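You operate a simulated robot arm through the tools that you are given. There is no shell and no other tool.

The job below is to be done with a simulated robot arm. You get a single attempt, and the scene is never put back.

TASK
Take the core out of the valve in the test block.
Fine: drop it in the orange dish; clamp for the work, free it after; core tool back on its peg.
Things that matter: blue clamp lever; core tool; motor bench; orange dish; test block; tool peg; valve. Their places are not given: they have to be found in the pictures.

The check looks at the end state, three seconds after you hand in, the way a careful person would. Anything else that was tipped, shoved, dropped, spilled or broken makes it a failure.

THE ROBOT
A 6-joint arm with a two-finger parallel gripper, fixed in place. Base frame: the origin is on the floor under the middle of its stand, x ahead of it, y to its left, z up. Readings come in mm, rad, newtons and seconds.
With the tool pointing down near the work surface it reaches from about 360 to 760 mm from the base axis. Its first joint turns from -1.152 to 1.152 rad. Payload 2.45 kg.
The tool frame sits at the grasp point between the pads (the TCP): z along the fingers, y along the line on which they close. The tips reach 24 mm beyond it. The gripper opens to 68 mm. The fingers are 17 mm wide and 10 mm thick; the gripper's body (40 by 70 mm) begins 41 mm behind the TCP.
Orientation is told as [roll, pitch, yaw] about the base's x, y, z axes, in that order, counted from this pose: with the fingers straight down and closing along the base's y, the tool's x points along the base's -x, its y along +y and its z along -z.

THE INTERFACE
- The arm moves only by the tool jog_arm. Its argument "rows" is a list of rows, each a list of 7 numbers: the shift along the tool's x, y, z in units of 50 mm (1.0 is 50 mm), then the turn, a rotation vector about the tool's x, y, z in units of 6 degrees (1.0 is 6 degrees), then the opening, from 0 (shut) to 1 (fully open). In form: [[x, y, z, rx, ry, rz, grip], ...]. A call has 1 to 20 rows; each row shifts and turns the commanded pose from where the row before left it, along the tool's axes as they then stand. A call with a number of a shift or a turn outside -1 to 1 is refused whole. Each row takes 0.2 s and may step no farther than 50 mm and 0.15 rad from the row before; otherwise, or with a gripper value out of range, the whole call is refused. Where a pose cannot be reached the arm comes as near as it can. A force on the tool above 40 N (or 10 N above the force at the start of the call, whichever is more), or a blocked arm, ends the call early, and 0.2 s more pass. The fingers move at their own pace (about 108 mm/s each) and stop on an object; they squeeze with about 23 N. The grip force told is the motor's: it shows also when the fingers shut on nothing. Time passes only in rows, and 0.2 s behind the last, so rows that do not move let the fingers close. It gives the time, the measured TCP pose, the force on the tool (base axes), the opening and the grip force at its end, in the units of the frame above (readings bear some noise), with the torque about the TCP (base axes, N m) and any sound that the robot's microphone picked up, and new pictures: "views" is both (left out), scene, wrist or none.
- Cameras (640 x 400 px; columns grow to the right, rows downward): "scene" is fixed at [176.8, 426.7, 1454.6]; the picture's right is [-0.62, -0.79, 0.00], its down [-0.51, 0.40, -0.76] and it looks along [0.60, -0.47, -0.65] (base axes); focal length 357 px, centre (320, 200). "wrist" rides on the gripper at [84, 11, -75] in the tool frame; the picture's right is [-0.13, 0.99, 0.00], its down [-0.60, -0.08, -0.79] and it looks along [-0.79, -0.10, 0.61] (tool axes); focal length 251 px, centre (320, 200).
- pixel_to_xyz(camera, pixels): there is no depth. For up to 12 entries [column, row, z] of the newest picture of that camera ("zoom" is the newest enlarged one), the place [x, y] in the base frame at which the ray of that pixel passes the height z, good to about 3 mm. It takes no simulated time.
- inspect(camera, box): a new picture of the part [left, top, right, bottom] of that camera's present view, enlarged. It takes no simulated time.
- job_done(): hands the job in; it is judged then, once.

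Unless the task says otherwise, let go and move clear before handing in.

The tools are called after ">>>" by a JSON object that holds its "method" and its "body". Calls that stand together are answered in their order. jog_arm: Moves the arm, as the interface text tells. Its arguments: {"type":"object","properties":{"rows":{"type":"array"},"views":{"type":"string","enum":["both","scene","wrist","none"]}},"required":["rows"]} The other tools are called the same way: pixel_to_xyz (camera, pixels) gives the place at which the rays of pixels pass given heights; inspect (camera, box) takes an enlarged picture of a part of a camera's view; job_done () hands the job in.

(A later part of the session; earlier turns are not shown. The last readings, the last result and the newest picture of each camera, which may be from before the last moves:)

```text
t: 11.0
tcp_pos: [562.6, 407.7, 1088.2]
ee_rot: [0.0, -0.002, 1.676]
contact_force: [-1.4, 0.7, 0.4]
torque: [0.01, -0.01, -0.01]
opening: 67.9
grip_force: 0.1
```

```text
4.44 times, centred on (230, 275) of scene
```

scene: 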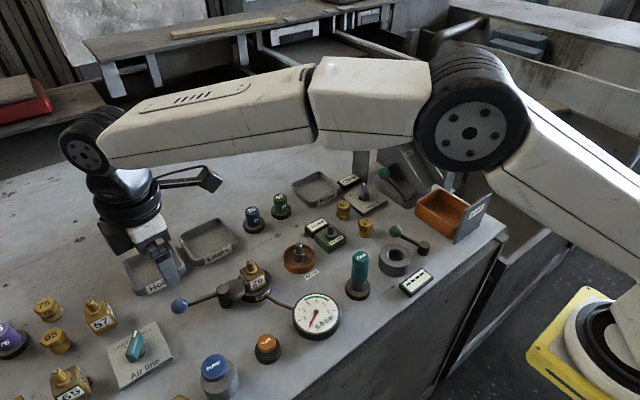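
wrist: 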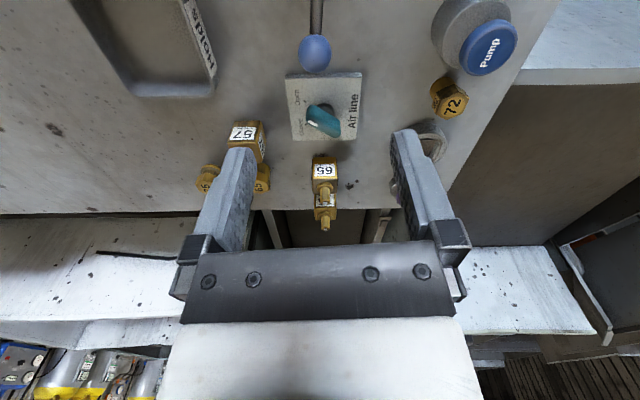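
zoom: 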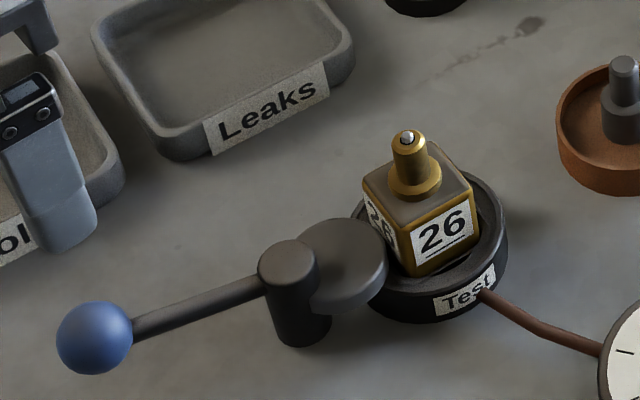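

The lever holds its clamped position with the cam against the valve. Now I'll turn the gripper back to yaw 0 at this safe height, ahead of moving to the core tool.

>>> {"method": "jog_arm", "body": {"rows": [[0, 0, 0, 0, 0, 1, 1], [0, 0, 0, 0, 0, 1, 1], [0, 0, 0, 0, 0, 1, 1], [0, 0, 0, 0, 0, 1, 1], [0, 0, 0, 0, 0, 1, 1], [0, 0, 0, 0, 0, 1, 1], [0, 0, 0, 0, 0, 1, 1], [0, 0, 0, 0, 0, 1, 1], [0, 0, 0, 0, 0, 1, 1], [0, 0, 0, 0, 0, 1, 1], [0, 0, 0, 0, 0, 1, 1], [0, 0, 0, 0, 0, 1, 1], [0, 0, 0, 0, 0, 1, 1], [0, 0, 0, 0, 0, 1, 1], [0, 0, 0, 0, 0, 1, 1], [0, 0, 0, 0, 0, 1, 1]], "views": "none"}}

>>> {"method": "jog_arm", "body": {"rows": [[0.6, -0.75, 0, 0, 0, 0, 1], [0.6, -0.75, 0, 0, 0, 0, 1], [0.6, -0.75, 0, 0, 0, 0, 1], [0.6, -0.75, 0, 0, 0, 0, 1], [0.6, -0.75, 0, 0, 0, 0, 1], [0.6, -0.75, 0, 0, 0, 0, 1], [0.5, -0.6, 0, 0, 0, 0, 1], [0, 0, 0, 0, 0, 0, 1]]}}

```text
t: 14.4
tcp_pos: [561.3, 409.3, 1087.7]
ee_rot: [-0.001, -0.001, 0.0]
contact_force: [-0.9, 0.3, 0.1]
torque: [0.03, 0.02, -0.01]
opening: 68.0
grip_force: 0.2
```

```text
t: 16.2
tcp_pos: [356.1, 153.2, 1086.8]
ee_rot: [0.0, 0.001, 0.001]
contact_force: [0.2, -1.1, 0.1]
torque: [0.02, 0.02, -0.03]
opening: 67.9
grip_force: 0.0
```

scene: 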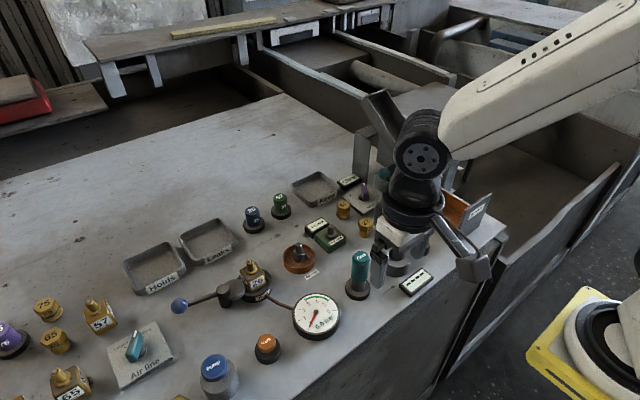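
wrist: 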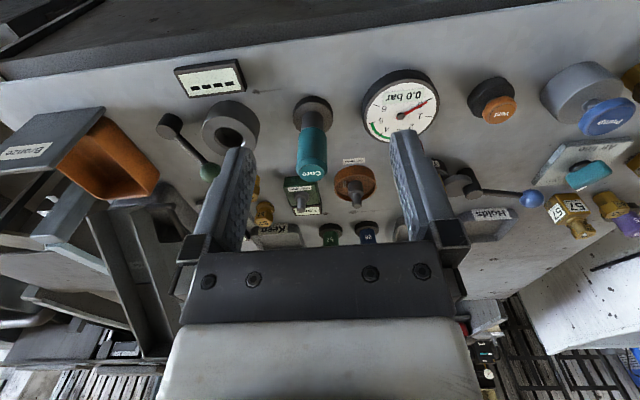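

>>> {"method": "inspect", "body": {"camera": "wrist", "box": [250, 80, 390, 220]}}

>>> {"method": "inspect", "body": {"camera": "scene", "box": [310, 220, 420, 310]}}

>>> {"method": "inspect", "body": {"camera": "scene", "box": [230, 230, 340, 310]}}

```text
2.86 times, centred on (320, 150) of wrist
```

zoom: 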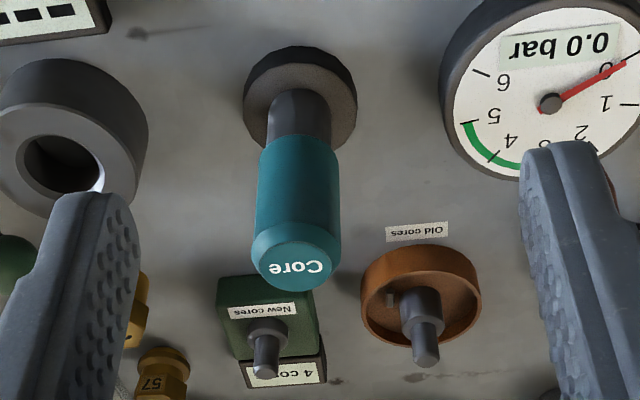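

```text
4.44 times, centred on (365, 265) of scene
```

zoom: 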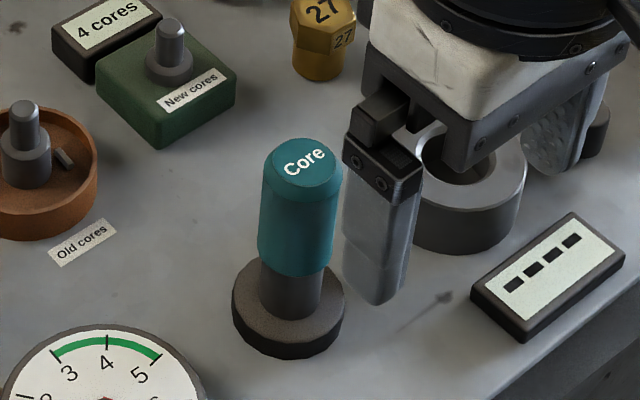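

```text
5.00 times, centred on (285, 270) of scene
```

zoom: 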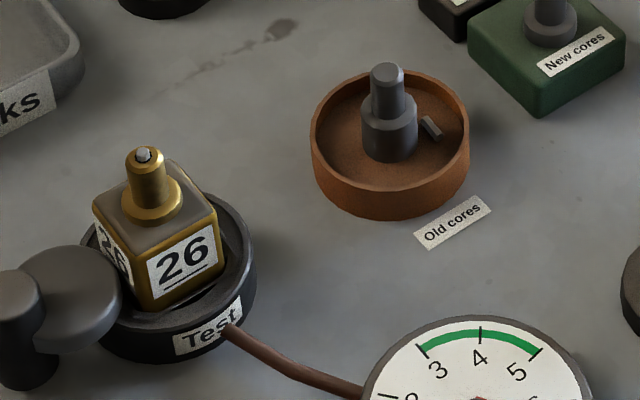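

The core tool is clear in both views: top at scene (361,256) and wrist (312,173), base at scene (358,290) and wrist (313,113). I'll triangulate its height and axis.

>>> {"method": "pixel_to_xyz", "body": {"camera": "scene", "pixels": [[361.2, 256, 980], [361.2, 256, 990], [361.2, 256, 1000], [361.2, 256, 1010], [360.1, 280, 910], [360.1, 280, 930], [357.9, 291, 880], [357.9, 291, 890]]}}

>>> {"method": "pixel_to_xyz", "body": {"camera": "wrist", "pixels": [[311.8, 172.7, 980], [311.8, 172.7, 990], [311.8, 172.7, 1000], [311.8, 172.7, 1010], [312.9, 133, 910], [312.9, 133, 930], [312.9, 112, 880], [312.9, 112, 890]]}}

```text
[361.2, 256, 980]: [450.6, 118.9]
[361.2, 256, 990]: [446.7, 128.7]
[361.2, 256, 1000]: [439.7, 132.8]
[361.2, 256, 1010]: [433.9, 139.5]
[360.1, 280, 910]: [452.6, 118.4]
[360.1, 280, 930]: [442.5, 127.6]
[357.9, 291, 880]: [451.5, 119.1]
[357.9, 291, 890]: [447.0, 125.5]
```

```text
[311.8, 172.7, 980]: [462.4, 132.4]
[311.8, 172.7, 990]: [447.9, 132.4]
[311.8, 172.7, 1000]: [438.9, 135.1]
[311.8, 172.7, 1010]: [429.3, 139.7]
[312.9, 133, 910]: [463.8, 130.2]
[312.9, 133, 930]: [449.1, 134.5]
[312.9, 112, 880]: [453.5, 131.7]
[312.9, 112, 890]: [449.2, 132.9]
```

The core tool axis is about (443,131), top z≈997, handle bottom z≈935, 30 mm across. I'll go above it and turn to yaw −90° so there is plenty of counter-clockwise range later.

>>> {"method": "jog_arm", "body": {"rows": [[-0.87, -0.22, 0, 0, 0, 0, 1], [-0.87, -0.22, 0, 0, 0, 0, 1], [0, 0, 0, 0, 0, 1, 1], [0, 0, 0, 0, 0, 1, 1], [0, 0, 0, 0, 0, 1, 1], [0, 0, 0, 0, 0, 1, 1], [0, 0, 0, 0, 0, 1, 1], [0, 0, 0, 0, 0, 1, 1], [0, 0, 0, 0, 0, 1, 1], [0, 0, 0, 0, 0, 1, 1], [0, 0, 0, 0, 0, 1, 1], [0, 0, 0, 0, 0, 1, 1], [0, 0, 0, 0, 0, 1, 1], [0, 0, 0, 0, 0, 1, 1], [0, 0, 0, 0, 0, 1, 1], [0, 0, 0, 0, 0, 1, 1], [0, 0, 0, 0, 0, 1, 1], [0, 0, 0, 0, 0, 0, 1]]}}

>>> {"method": "inspect", "body": {"camera": "scene", "box": [310, 210, 420, 300]}}

```text
t: 20.0
tcp_pos: [442.2, 131.1, 1088.2]
ee_rot: [0.001, 0.0, -1.572]
contact_force: [-0.2, 0.0, -0.6]
torque: [0.03, 0.01, -0.01]
opening: 68.0
grip_force: 0.1
```

scene: 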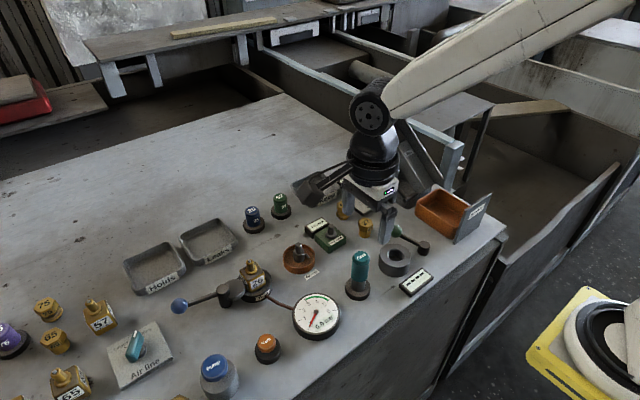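
wrist: 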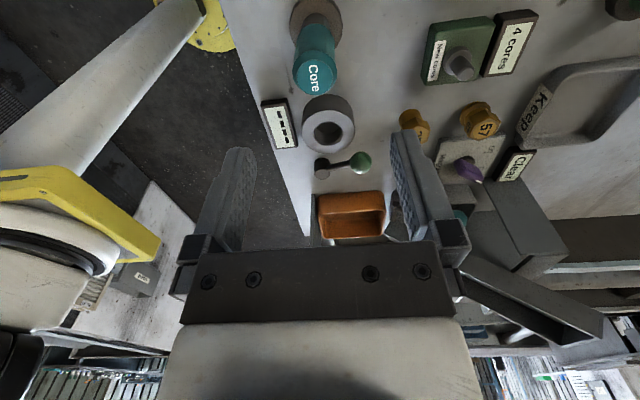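

```text
4.44 times, centred on (365, 255) of scene
```

zoom: 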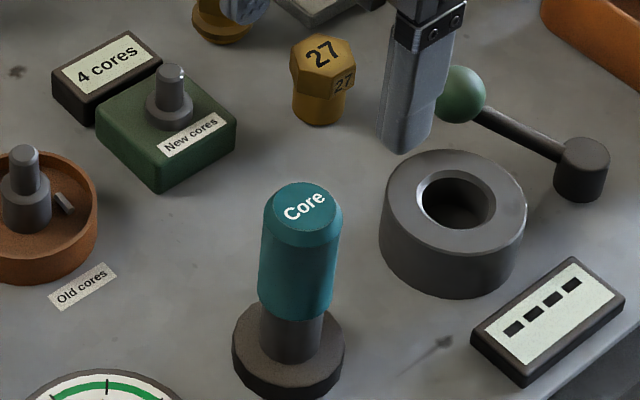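

The TCP is above the tool axis; tool top is at wrist (315,72). I'll verify its lateral position from this view.

>>> {"method": "pixel_to_xyz", "body": {"camera": "wrist", "pixels": [[315, 76, 990], [315, 76, 997], [315, 76, 1005], [317, 28, 920], [317, 24, 900]]}}

>>> {"method": "inspect", "body": {"camera": "wrist", "box": [240, 0, 400, 100]}}

```text
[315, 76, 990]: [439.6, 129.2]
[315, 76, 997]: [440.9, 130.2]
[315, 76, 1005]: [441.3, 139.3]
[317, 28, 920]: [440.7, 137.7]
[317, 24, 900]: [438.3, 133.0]
```

```text
4.00 times, centred on (320, 50) of wrist
```

zoom: 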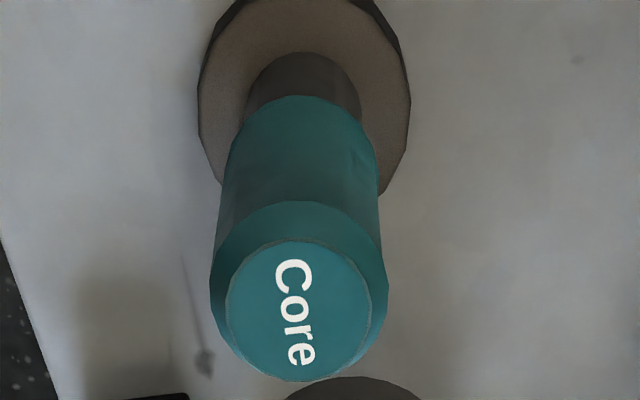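

The axis agrees (≈441,132) with the TCP. I'll descend to grip the handle at TCP z≈972 and close.

>>> {"method": "jog_arm", "body": {"rows": [[0, 0, 0.8, 0, 0, 0, 1], [0, 0, 0.8, 0, 0, 0, 1], [0, 0, 0.7, 0, 0, 0, 1], [0, 0, 0, 0, 0, 0, 1]]}}

>>> {"method": "inspect", "body": {"camera": "scene", "box": [310, 210, 420, 300]}}

```text
t: 21.0
tcp_pos: [443.3, 131.1, 972.8]
ee_rot: [0.0, 0.0, -1.57]
contact_force: [0.7, -0.7, 0.1]
torque: [-0.02, -0.01, -0.01]
opening: 67.8
grip_force: 0.1
```

scene: 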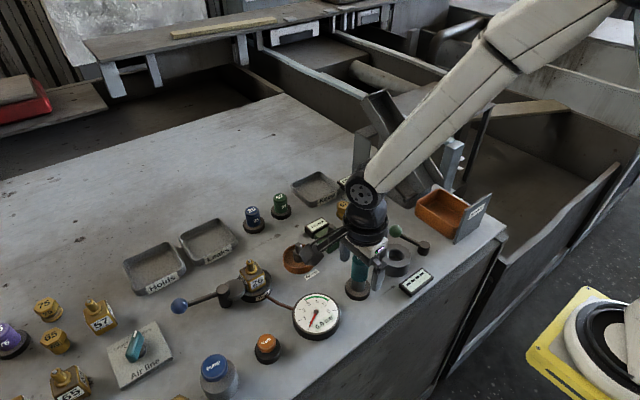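
wrist: 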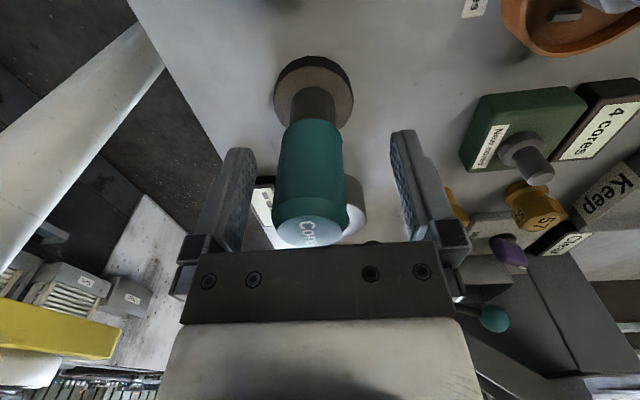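

```text
4.44 times, centred on (365, 255) of scene
```

zoom: 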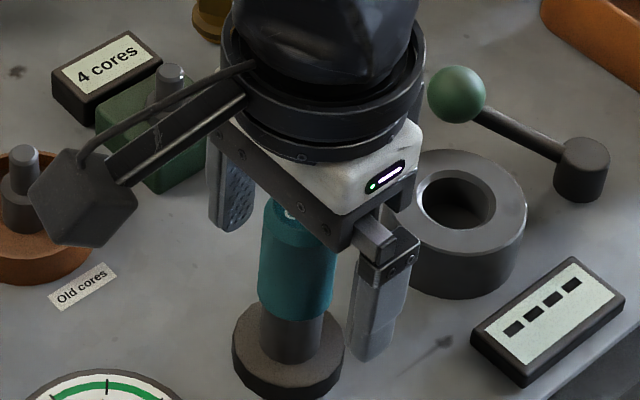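

The handle sits about 4 mm off centre between the fingers (wrist col 310 rather than 320). I'll shift 4 mm along the closing direction and then close.

>>> {"method": "jog_arm", "body": {"rows": [[0, -0.08, 0, 0, 0, 0, 1], [0, 0, 0, 0, 0, 0, 0.6], [0, 0, 0, 0, 0, 0, 0.3], [0, 0, 0, 0, 0, 0, 0], [0, 0, 0, 0, 0, 0, 0]]}}

>>> {"method": "inspect", "body": {"camera": "scene", "box": [310, 210, 420, 300]}}

```text
t: 22.2
tcp_pos: [439.9, 131.0, 973.7]
ee_rot: [0.0, -0.002, -1.571]
contact_force: [-0.3, 0.1, -0.3]
torque: [0.0, 0.0, 0.0]
opening: 29.3
grip_force: 22.7
```

scene: 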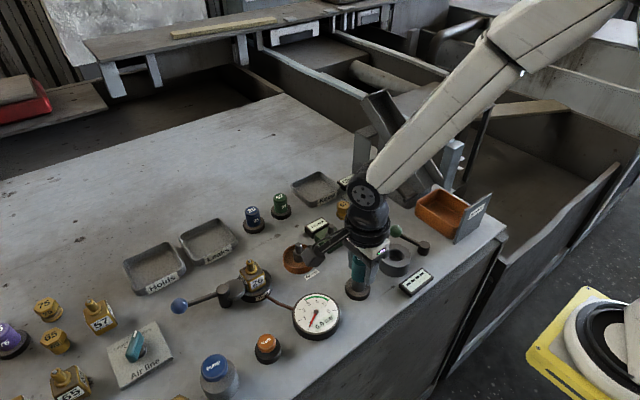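
wrist: 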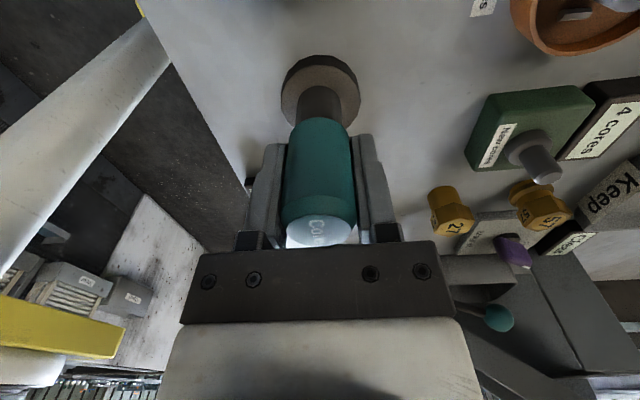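

```text
4.44 times, centred on (365, 255) of scene
```

zoom: 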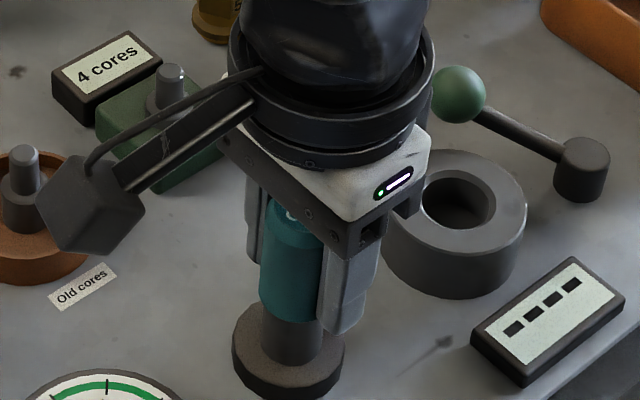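

The handle is gripped (29.3 mm, 22.7 N); I note this pose (439.9,131.0,973.7) for the return. I'll lift slowly.

>>> {"method": "jog_arm", "body": {"rows": [[0, 0, -0.3, 0, 0, 0, 0], [0, 0, -0.5, 0, 0, 0, 0], [0, 0, -0.5, 0, 0, 0, 0], [0, 0, -0.6, 0, 0, 0, 0], [0, 0, -0.6, 0, 0, 0, 0], [0, 0, 0, 0, 0, 0, 0]]}}

>>> {"method": "inspect", "body": {"camera": "scene", "box": [310, 170, 420, 300]}}

```text
t: 23.6
tcp_pos: [440.4, 130.5, 1099.4]
ee_rot: [-0.001, 0.0, -1.57]
contact_force: [0.9, 0.2, -1.2]
torque: [0.01, -0.03, 0.04]
opening: 29.2
grip_force: 23.2
```

scene: 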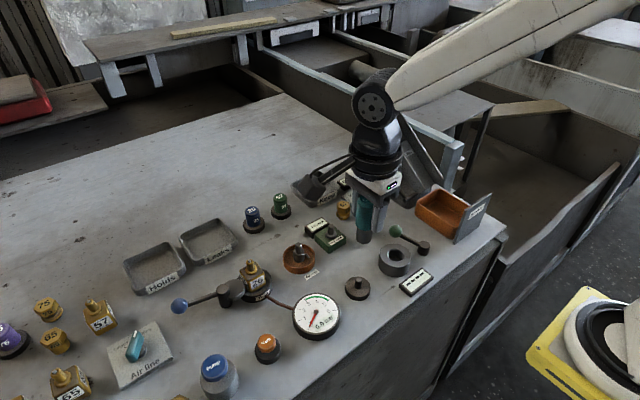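
wrist: 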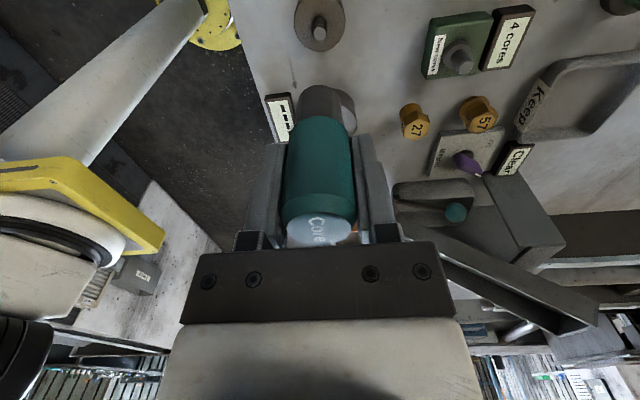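

```text
3.08 times, centred on (365, 235) of scene
```

zoom: 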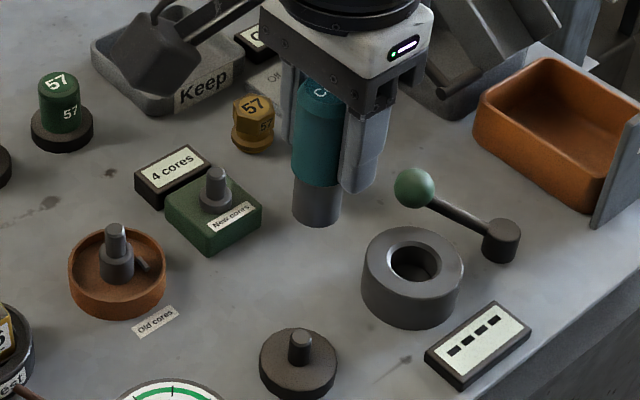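

The tool came off the peg cleanly: it has a ~23 mm grey shaft below the handle, and the peg has a short thin post. I'll measure the post and the tool's lower end in this view to calibrate alignment.

>>> {"method": "inspect", "body": {"camera": "wrist", "box": [260, 0, 380, 75]}}

>>> {"method": "inspect", "body": {"camera": "wrist", "box": [240, 70, 400, 260]}}

>>> {"method": "inspect", "body": {"camera": "scene", "box": [330, 260, 390, 310]}}

>>> {"method": "inspect", "body": {"camera": "scene", "box": [330, 170, 410, 250]}}

```text
5.33 times, centred on (320, 38) of wrist
```

zoom: 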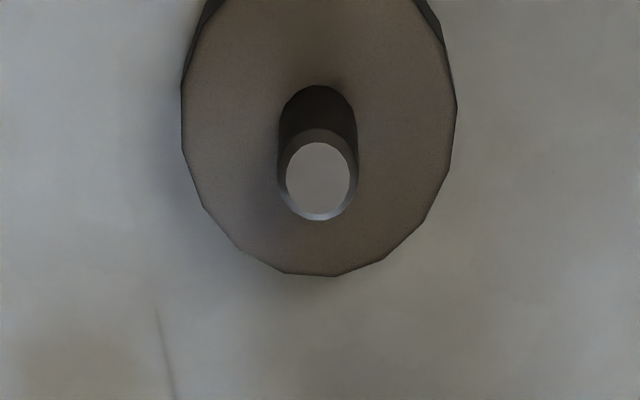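

```text
2.11 times, centred on (320, 165) of wrist
```

zoom: 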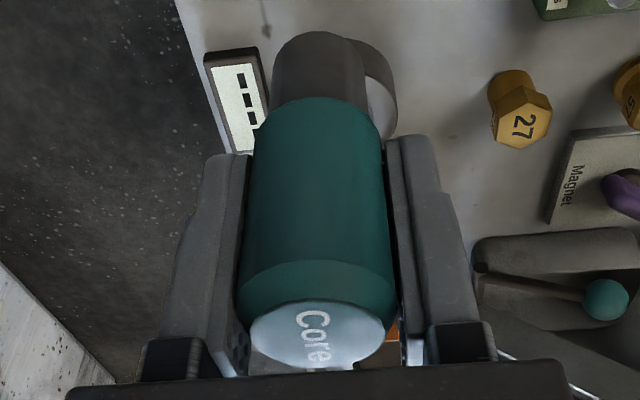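

```text
8.00 times, centred on (360, 285) of scene
```

zoom: 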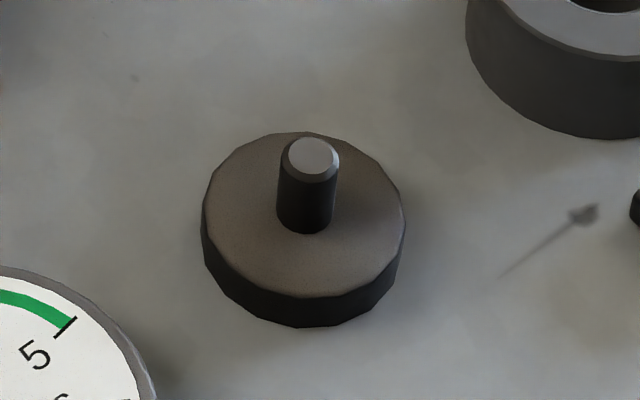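

```text
5.00 times, centred on (370, 210) of scene
```

zoom: 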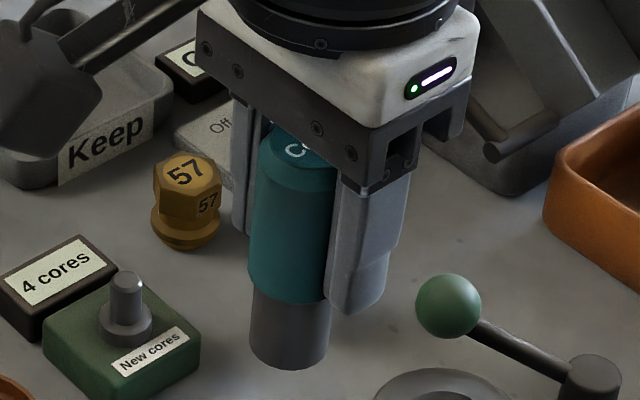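

Post top is at wrist (320,34) and scene (359.1,279.8). I'll query rays at several heights in both cameras to average out noise.

>>> {"method": "pixel_to_xyz", "body": {"camera": "scene", "pixels": [[359.1, 279.8, 905], [359.1, 279.8, 910], [359.1, 279.8, 915], [359.1, 279.8, 920], [359.1, 279.8, 925], [359.1, 279.8, 930], [359.1, 279.8, 935], [359.1, 279.8, 940]]}}

>>> {"method": "pixel_to_xyz", "body": {"camera": "wrist", "pixels": [[320, 34, 905], [320, 34, 910], [320, 34, 915], [320, 34, 920], [320, 34, 925], [320, 34, 930], [320, 34, 935], [320, 34, 940]]}}

```text
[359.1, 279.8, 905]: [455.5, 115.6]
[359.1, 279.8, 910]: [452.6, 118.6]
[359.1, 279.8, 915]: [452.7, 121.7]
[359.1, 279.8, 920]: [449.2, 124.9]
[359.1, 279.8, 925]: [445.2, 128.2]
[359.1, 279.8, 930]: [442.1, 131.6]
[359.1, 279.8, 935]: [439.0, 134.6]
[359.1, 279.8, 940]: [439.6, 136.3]
```

```text
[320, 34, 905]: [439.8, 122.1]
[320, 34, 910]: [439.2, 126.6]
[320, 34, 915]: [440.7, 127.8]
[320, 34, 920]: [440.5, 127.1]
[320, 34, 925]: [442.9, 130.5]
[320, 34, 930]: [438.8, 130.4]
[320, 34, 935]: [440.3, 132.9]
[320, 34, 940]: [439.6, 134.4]
```

Fits give the post at (440.3,131.5), top z≈932, matching the grasp TCP, so the tool's axis is centred on the TCP. I'll rise and move over the valve with the same relative height for a like-for-like alignment view.

>>> {"method": "jog_arm", "body": {"rows": [[0, 0, -0.95, 0, 0, 0, 0], [0.74, 0.6, 0, 0, 0, 0, 0], [0.74, 0.6, 0, 0, 0, 0, 0], [0.74, 0.6, 0, 0, 0, 0, 0], [0.75, 0.61, 0, 0, 0, 0, 0], [0, 0, 0, 0, 0, 0, 0]]}}

>>> {"method": "inspect", "body": {"camera": "wrist", "box": [260, 0, 380, 75]}}

>>> {"method": "inspect", "body": {"camera": "scene", "box": [200, 210, 300, 310]}}

```text
t: 25.0
tcp_pos: [559.6, 281.2, 1143.3]
ee_rot: [-0.001, -0.002, -1.571]
contact_force: [-0.3, -0.3, -1.4]
torque: [0.0, 0.03, 0.01]
opening: 29.1
grip_force: 23.0
```

scene: 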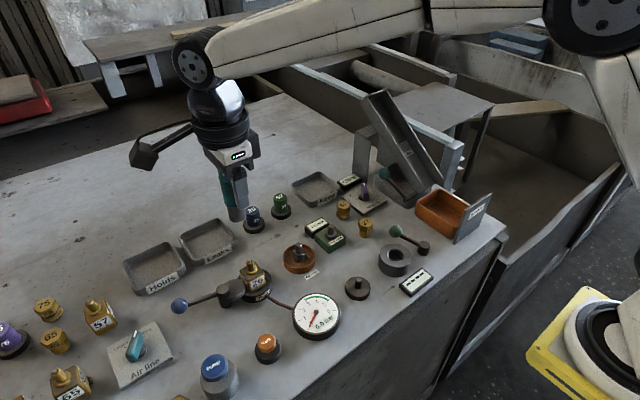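
wrist: 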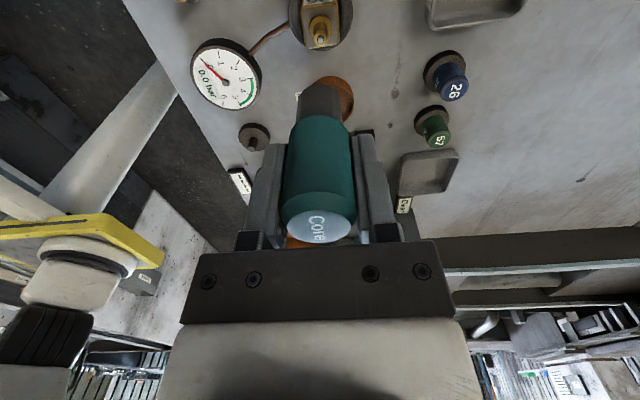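

```text
5.33 times, centred on (320, 38) of wrist
```

zoom: 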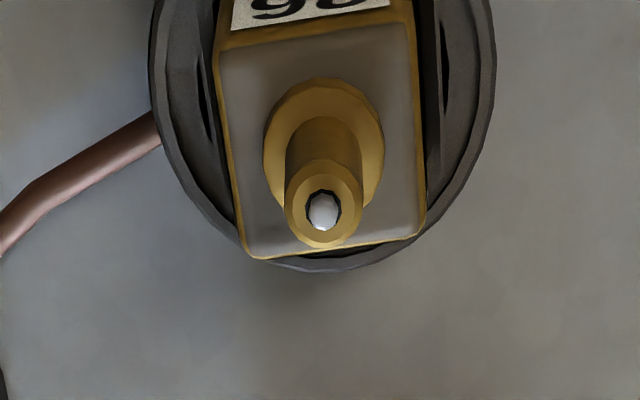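

```text
4.00 times, centred on (250, 260) of scene
```

zoom: 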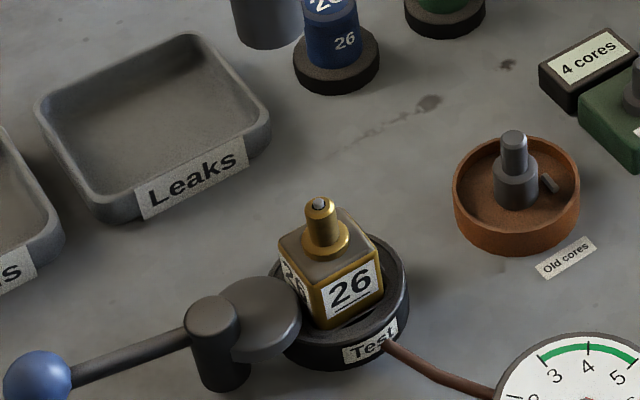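

Valve tip is at wrist (320.6,39) and scene (249.8,260.8). I'll triangulate it with several heights.

>>> {"method": "pixel_to_xyz", "body": {"camera": "wrist", "pixels": [[320.6, 38.6, 955], [320.6, 38.6, 960], [320.6, 38.6, 965], [320.6, 38.6, 970], [320.6, 38.6, 975], [320.6, 38.6, 980], [320.6, 38.6, 985], [320.6, 38.6, 990], [320.6, 38.6, 995], [320.6, 38.6, 1000]]}}

>>> {"method": "pixel_to_xyz", "body": {"camera": "scene", "pixels": [[249.75, 260.75, 955], [249.75, 260.75, 960], [249.75, 260.75, 965], [249.75, 260.75, 970], [249.75, 260.75, 975], [249.75, 260.75, 980], [249.75, 260.75, 985], [249.75, 260.75, 990], [249.75, 260.75, 995], [249.75, 260.75, 1000]]}}

```text
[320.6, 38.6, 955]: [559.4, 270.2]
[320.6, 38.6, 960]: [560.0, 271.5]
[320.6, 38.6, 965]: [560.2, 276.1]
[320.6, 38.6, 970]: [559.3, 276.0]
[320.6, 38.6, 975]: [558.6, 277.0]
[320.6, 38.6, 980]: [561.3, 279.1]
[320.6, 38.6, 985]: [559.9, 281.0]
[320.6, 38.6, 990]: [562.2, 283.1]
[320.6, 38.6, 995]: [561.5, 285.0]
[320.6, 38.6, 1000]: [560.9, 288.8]
```

```text
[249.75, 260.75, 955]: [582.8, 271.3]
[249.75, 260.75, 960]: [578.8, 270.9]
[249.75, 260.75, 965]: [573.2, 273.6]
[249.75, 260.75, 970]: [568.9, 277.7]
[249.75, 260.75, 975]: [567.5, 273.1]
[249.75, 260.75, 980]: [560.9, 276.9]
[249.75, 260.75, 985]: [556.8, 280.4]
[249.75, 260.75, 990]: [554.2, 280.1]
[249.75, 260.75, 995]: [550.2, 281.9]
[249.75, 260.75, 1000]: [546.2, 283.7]
```

The two cameras agree on a valve tip at about (560.3,279,982). I'll re-read the settled pose before aligning.

>>> {"method": "jog_arm", "body": {"rows": [[0, 0, 0, 0, 0, 0, 0], [0, 0, 0, 0, 0, 0, 0]], "views": "none"}}

>>> {"method": "jog_arm", "body": {"rows": [[0, 0, 0, 0, 0, 0, 0]], "views": "wrist"}}

>>> {"method": "inspect", "body": {"camera": "wrist", "box": [260, 0, 380, 75]}}

```text
t: 25.6
tcp_pos: [558.0, 280.3, 1143.2]
ee_rot: [-0.001, 0.001, -1.571]
contact_force: [-0.1, -0.6, -1.1]
torque: [0.02, -0.01, 0.01]
opening: 29.2
grip_force: 23.2
```

```text
t: 26.0
tcp_pos: [559.9, 280.9, 1143.1]
ee_rot: [-0.002, 0.0, -1.571]
contact_force: [0.3, -0.2, -0.8]
torque: [0.01, -0.03, -0.02]
opening: 29.2
grip_force: 23.1
```

wrist: 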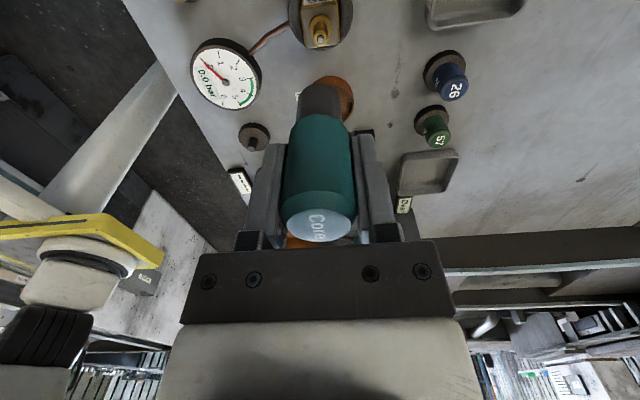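

```text
5.33 times, centred on (320, 38) of wrist
```

zoom: 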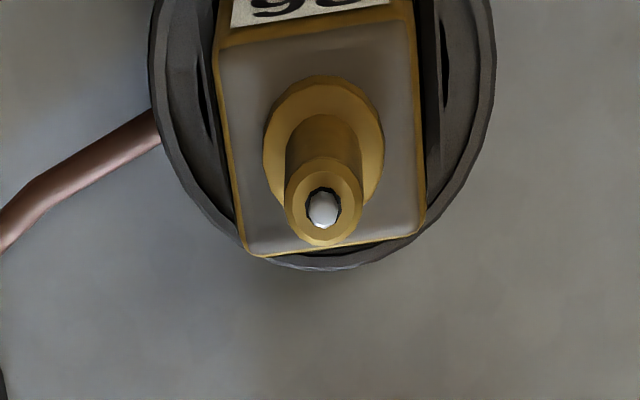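

Comparing with the peg reference, the valve stem is about 1.4 mm towards −y and 0.6 mm towards +x of the tool axis. I'll correct that and descend to about 13 mm above the stem.

>>> {"method": "jog_arm", "body": {"rows": [[-0.028, 0.012, 0, 0, 0, 0, 0], [0, 0, 0.7, 0, 0, 0, 0], [0, 0, 0.66, 0, 0, 0, 0], [0, 0, 0, 0, 0, 0, 0], [0, 0, 0, 0, 0, 0, 0]]}}

>>> {"method": "inspect", "body": {"camera": "scene", "box": [210, 210, 290, 310]}}

>>> {"method": "inspect", "body": {"camera": "wrist", "box": [240, 0, 400, 120]}}

```text
t: 27.2
tcp_pos: [558.1, 280.3, 1075.8]
ee_rot: [0.0, 0.001, -1.57]
contact_force: [0.3, 0.7, -1.5]
torque: [-0.03, 0.01, -0.01]
opening: 29.2
grip_force: 23.0
```

scene: 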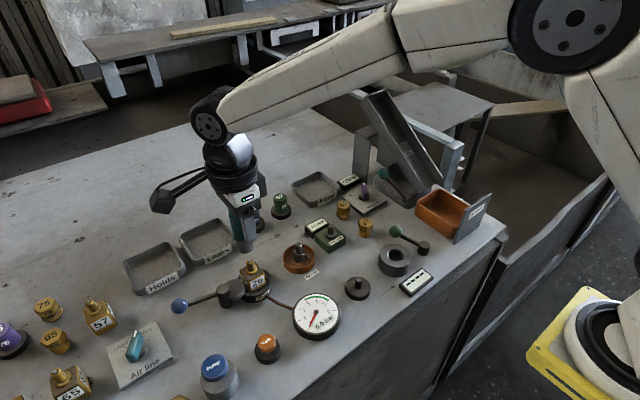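
wrist: 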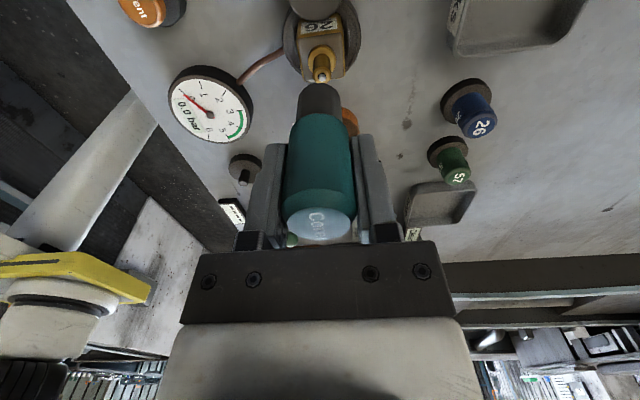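

```text
4.00 times, centred on (250, 260) of scene
```

zoom: 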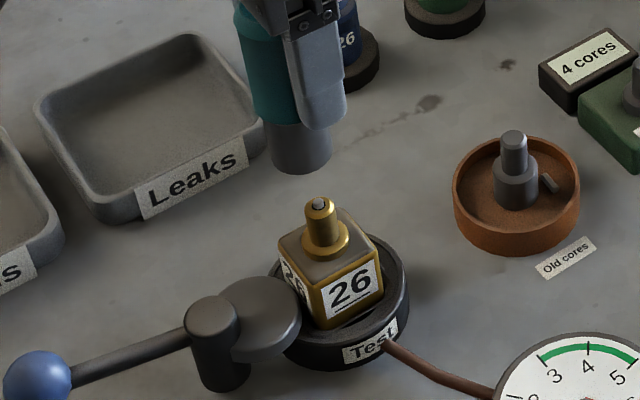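

```text
3.33 times, centred on (320, 60) of wrist
```

zoom: 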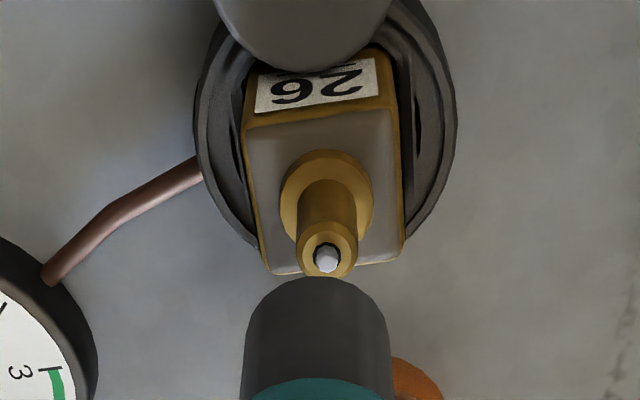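

In the wrist view the stem is about 2 mm towards +x of the tool axis, and the scene view suggests some offset too. I'll zoom the scene more finely before lowering.

>>> {"method": "inspect", "body": {"camera": "scene", "box": [225, 220, 275, 280]}}

>>> {"method": "inspect", "body": {"camera": "wrist", "box": [280, 40, 360, 110]}}

```text
6.67 times, centred on (250, 250) of scene
```

zoom: 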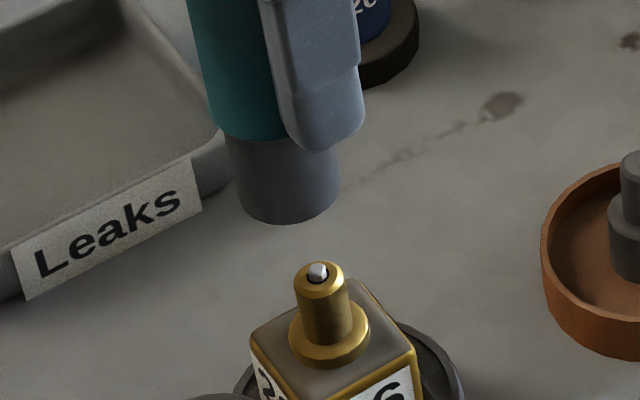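

```text
5.71 times, centred on (320, 75) of wrist
```

zoom: 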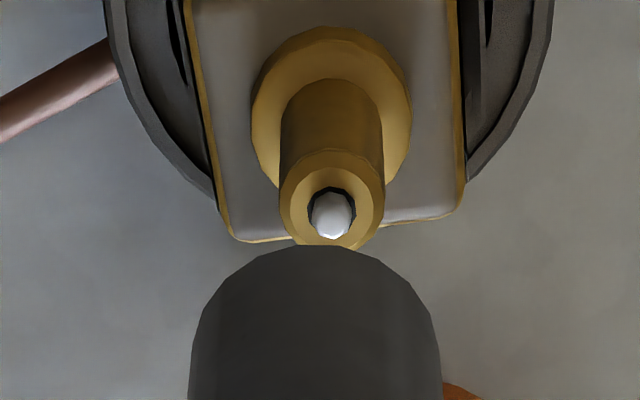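

The tool bottom is actually about 60–65 mm below the TCP, so it is still ~34 mm above the stem; both views suggest moving ~2.5 mm towards −y and ~1.7 mm towards +x. I'll apply this and lower 17 mm, then recheck.

>>> {"method": "jog_arm", "body": {"rows": [[-0.05, 0.035, 0, 0, 0, 0, 0], [0, 0, 0.34, 0, 0, 0, 0], [0, 0, 0, 0, 0, 0, 0], [0, 0, 0, 0, 0, 0, 0]], "views": "wrist"}}

>>> {"method": "inspect", "body": {"camera": "scene", "box": [225, 220, 275, 280]}}

>>> {"method": "inspect", "body": {"camera": "wrist", "box": [280, 50, 360, 120]}}

```text
t: 28.2
tcp_pos: [561.9, 276.7, 1059.3]
ee_rot: [0.0, 0.0, -1.571]
contact_force: [-0.6, -0.5, -0.4]
torque: [0.0, 0.02, 0.01]
opening: 29.3
grip_force: 23.2
```

wrist: 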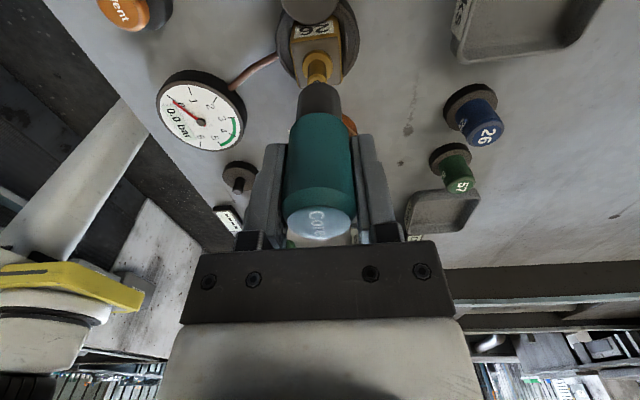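

```text
6.67 times, centred on (250, 250) of scene
```

zoom: 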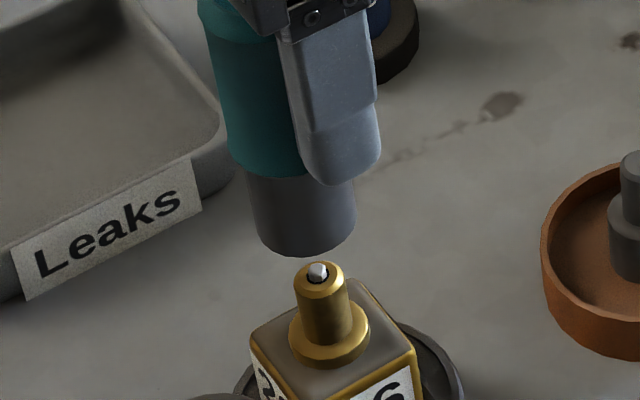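

```text
5.71 times, centred on (320, 85) of wrist
```

zoom: 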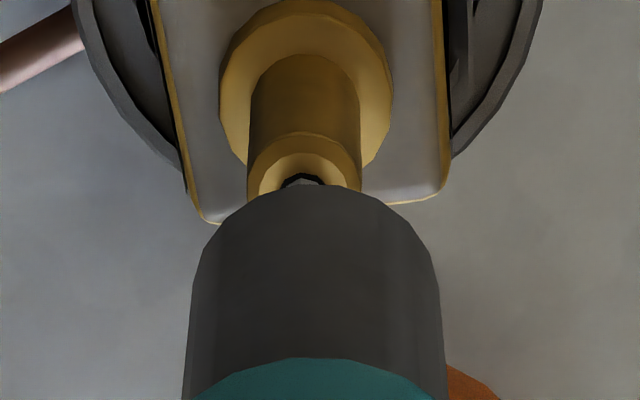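

Now the scene view shows nearly aligned (~0.9 mm), and the wrist shows the stem ~1.3 mm towards −x of the tool axis. I'll correct 1.3 mm in x and lower 8 mm more.

>>> {"method": "jog_arm", "body": {"rows": [[0, -0.026, 0, 0, 0, 0, 0], [0, 0, 0.16, 0, 0, 0, 0], [0, 0, 0, 0, 0, 0, 0], [0, 0, 0, 0, 0, 0, 0]], "views": "wrist"}}

>>> {"method": "inspect", "body": {"camera": "scene", "box": [225, 230, 275, 290]}}

>>> {"method": "inspect", "body": {"camera": "wrist", "box": [280, 50, 360, 120]}}

```text
t: 29.2
tcp_pos: [560.6, 275.6, 1051.5]
ee_rot: [0.002, -0.001, -1.57]
contact_force: [0.3, 0.3, -1.4]
torque: [-0.03, 0.0, -0.03]
opening: 29.0
grip_force: 22.7
```

wrist: 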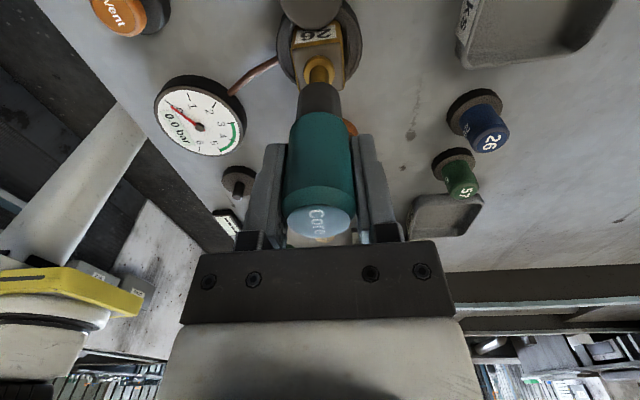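

```text
6.67 times, centred on (250, 260) of scene
```

zoom: 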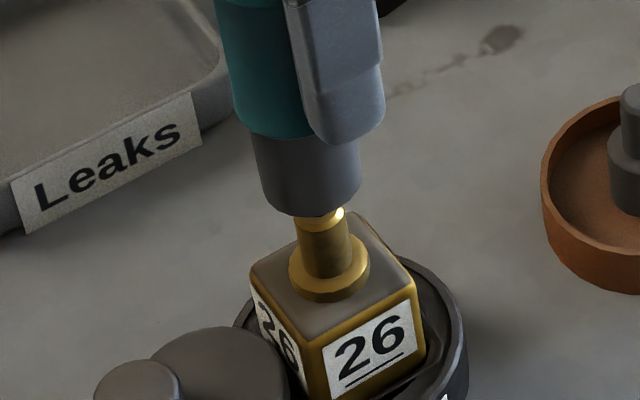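

```text
5.71 times, centred on (320, 85) of wrist
```

zoom: 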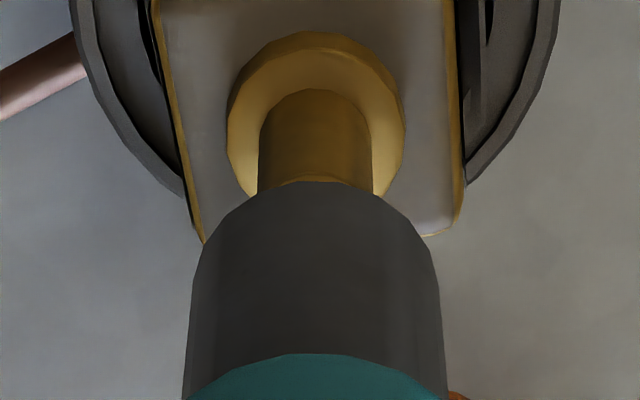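

Both views now show the tool concentric with the stem to within about half a millimetre. I'll lower 12 mm slowly while watching the force.

>>> {"method": "jog_arm", "body": {"rows": [[0, 0, 0.06, 0, 0, 0, 0], [0, 0, 0.06, 0, 0, 0, 0], [0, 0, 0.06, 0, 0, 0, 0], [0, 0, 0.06, 0, 0, 0, 0], [0, 0, 0, 0, 0, 0, 0]], "views": "wrist"}}

>>> {"method": "inspect", "body": {"camera": "scene", "box": [225, 230, 275, 290]}}

>>> {"method": "inspect", "body": {"camera": "wrist", "box": [280, 50, 360, 120]}}

```text
t: 30.4
tcp_pos: [561.6, 275.8, 1039.1]
ee_rot: [0.002, 0.001, -1.571]
contact_force: [-1.2, 0.2, -0.3]
torque: [0.0, 0.03, 0.0]
opening: 29.3
grip_force: 23.0
```

wrist: 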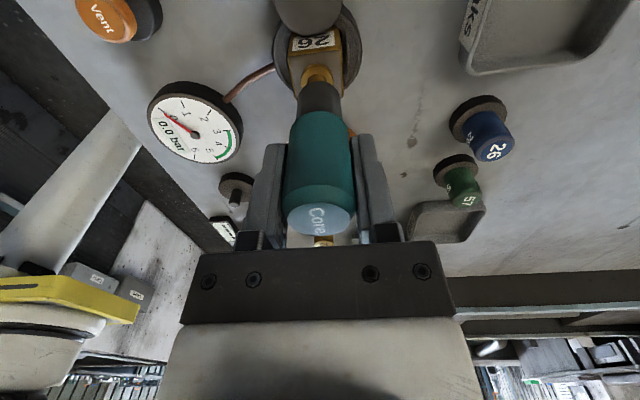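

```text
6.67 times, centred on (250, 260) of scene
```

zoom: 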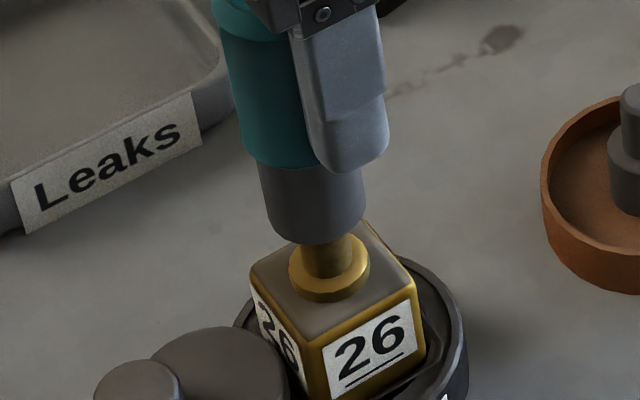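

```text
5.71 times, centred on (320, 85) of wrist
```

zoom: 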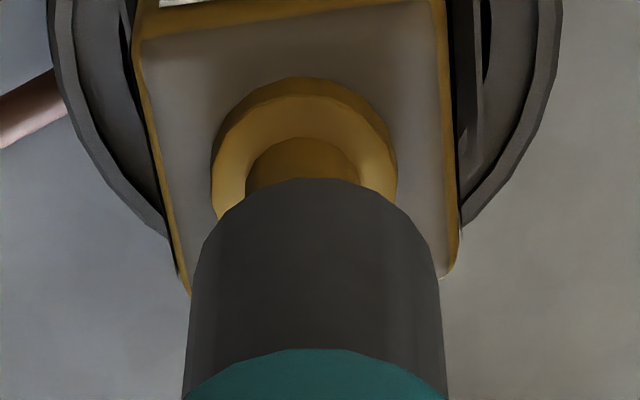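

The tool bottom is now past the stem tip with no contact force; the wrist shows ~1.3 mm offset towards −x. I'll nudge 1 mm and continue lowering gently.

>>> {"method": "jog_arm", "body": {"rows": [[0, -0.02, 0, 0, 0, 0, 0], [0, 0, 0.06, 0, 0, 0, 0], [0, 0, 0.06, 0, 0, 0, 0], [0, 0, 0.06, 0, 0, 0, 0], [0, 0, 0, 0, 0, 0, 0]], "views": "wrist"}}

>>> {"method": "inspect", "body": {"camera": "scene", "box": [225, 230, 275, 290]}}

>>> {"method": "inspect", "body": {"camera": "wrist", "box": [280, 50, 360, 120]}}

```text
t: 31.6
tcp_pos: [559.7, 275.2, 1030.6]
ee_rot: [0.0, 0.0, -1.571]
contact_force: [0.3, -0.5, -1.0]
torque: [0.02, 0.0, -0.02]
opening: 29.2
grip_force: 23.2
```

wrist: 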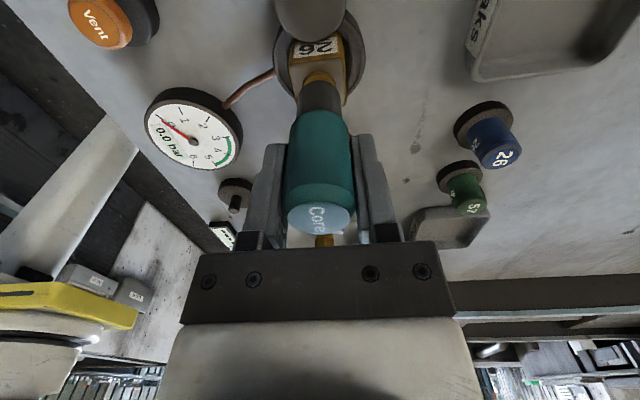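

```text
6.67 times, centred on (250, 260) of scene
```

zoom: 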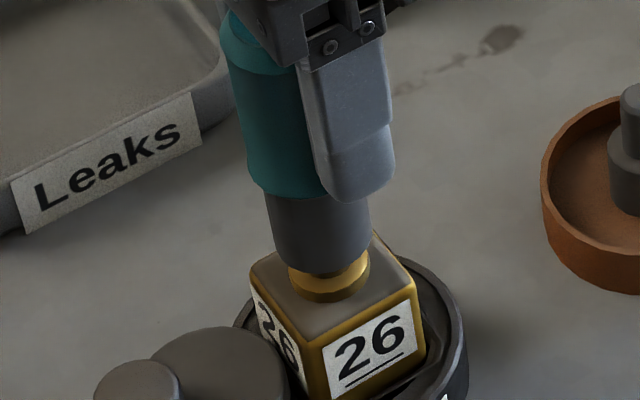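

```text
5.71 times, centred on (320, 85) of wrist
```

zoom: 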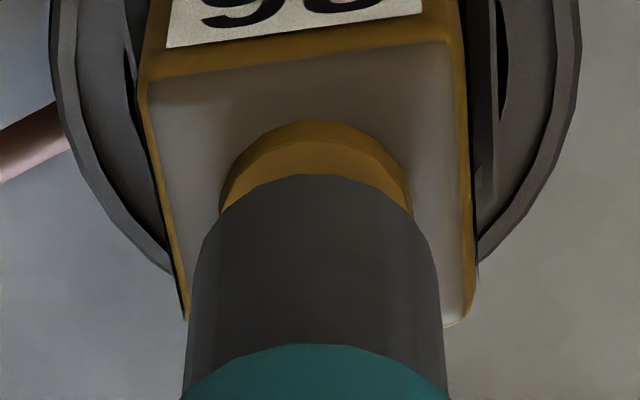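

The tool is well over the stem and concentric (flange centre 315 vs tool 316 in the zoom), still no force. I'll lower further in small steps until it seats.

>>> {"method": "jog_arm", "body": {"rows": [[0, 0, 0.04, 0, 0, 0, 0], [0, 0, 0.04, 0, 0, 0, 0], [0, 0, 0.04, 0, 0, 0, 0], [0, 0, 0.04, 0, 0, 0, 0], [0, 0, 0, 0, 0, 0, 0]], "views": "wrist"}}

>>> {"method": "inspect", "body": {"camera": "scene", "box": [225, 230, 275, 290]}}

>>> {"method": "inspect", "body": {"camera": "wrist", "box": [280, 50, 360, 120]}}

```text
t: 32.8
tcp_pos: [559.3, 276.8, 1022.8]
ee_rot: [0.001, 0.0, -1.572]
contact_force: [-0.3, 0.3, -1.9]
torque: [0.0, 0.0, -0.02]
opening: 29.3
grip_force: 23.6
```

wrist: 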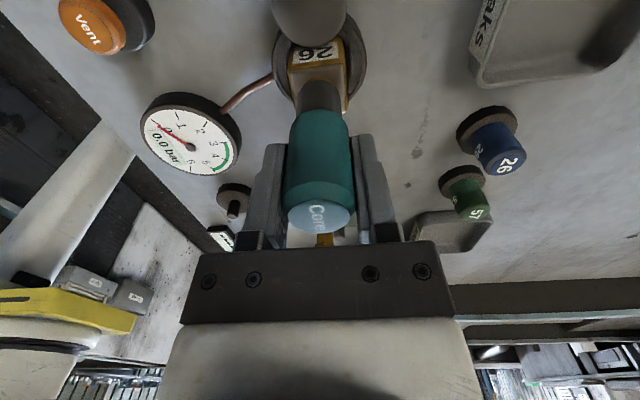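

```text
6.67 times, centred on (250, 260) of scene
```

zoom: 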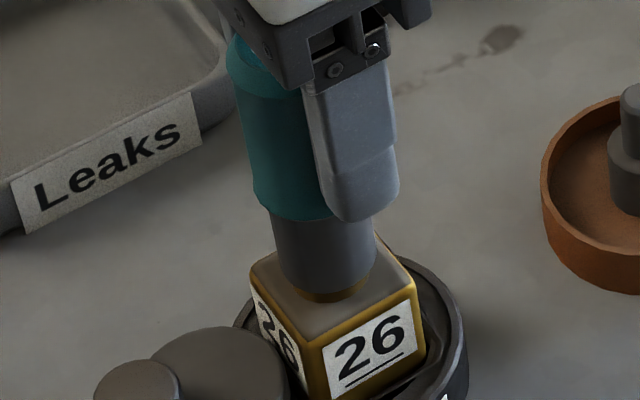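

```text
5.71 times, centred on (320, 85) of wrist
```

zoom: 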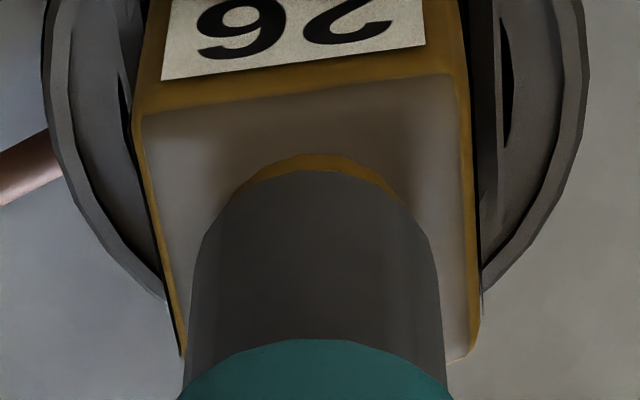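

The tool is nearly at the flange. I'll lower in 1.5 mm steps until contact shows.

>>> {"method": "jog_arm", "body": {"rows": [[0, 0, 0.03, 0, 0, 0, 0], [0, 0, 0.03, 0, 0, 0, 0], [0, 0, 0, 0, 0, 0, 0]], "views": "none"}}

>>> {"method": "inspect", "body": {"camera": "scene", "box": [225, 230, 275, 290]}}

```text
t: 33.6
tcp_pos: [560.8, 276.3, 1021.3]
ee_rot: [0.004, 0.002, -1.569]
contact_force: [-3.3, -2.9, 16.2]
torque: [-0.14, 0.34, 0.01]
opening: 28.9
grip_force: 22.7
```

```text
6.67 times, centred on (250, 260) of scene
```

zoom: 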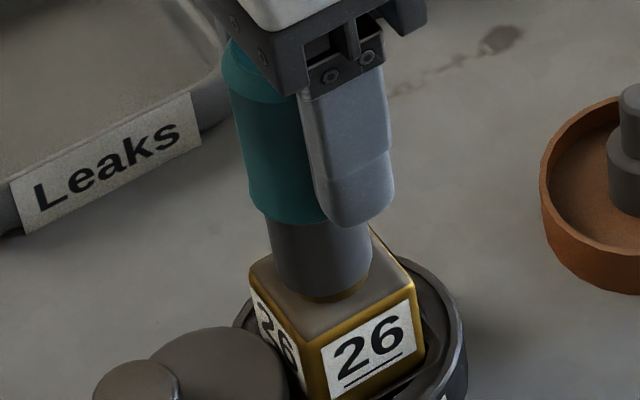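

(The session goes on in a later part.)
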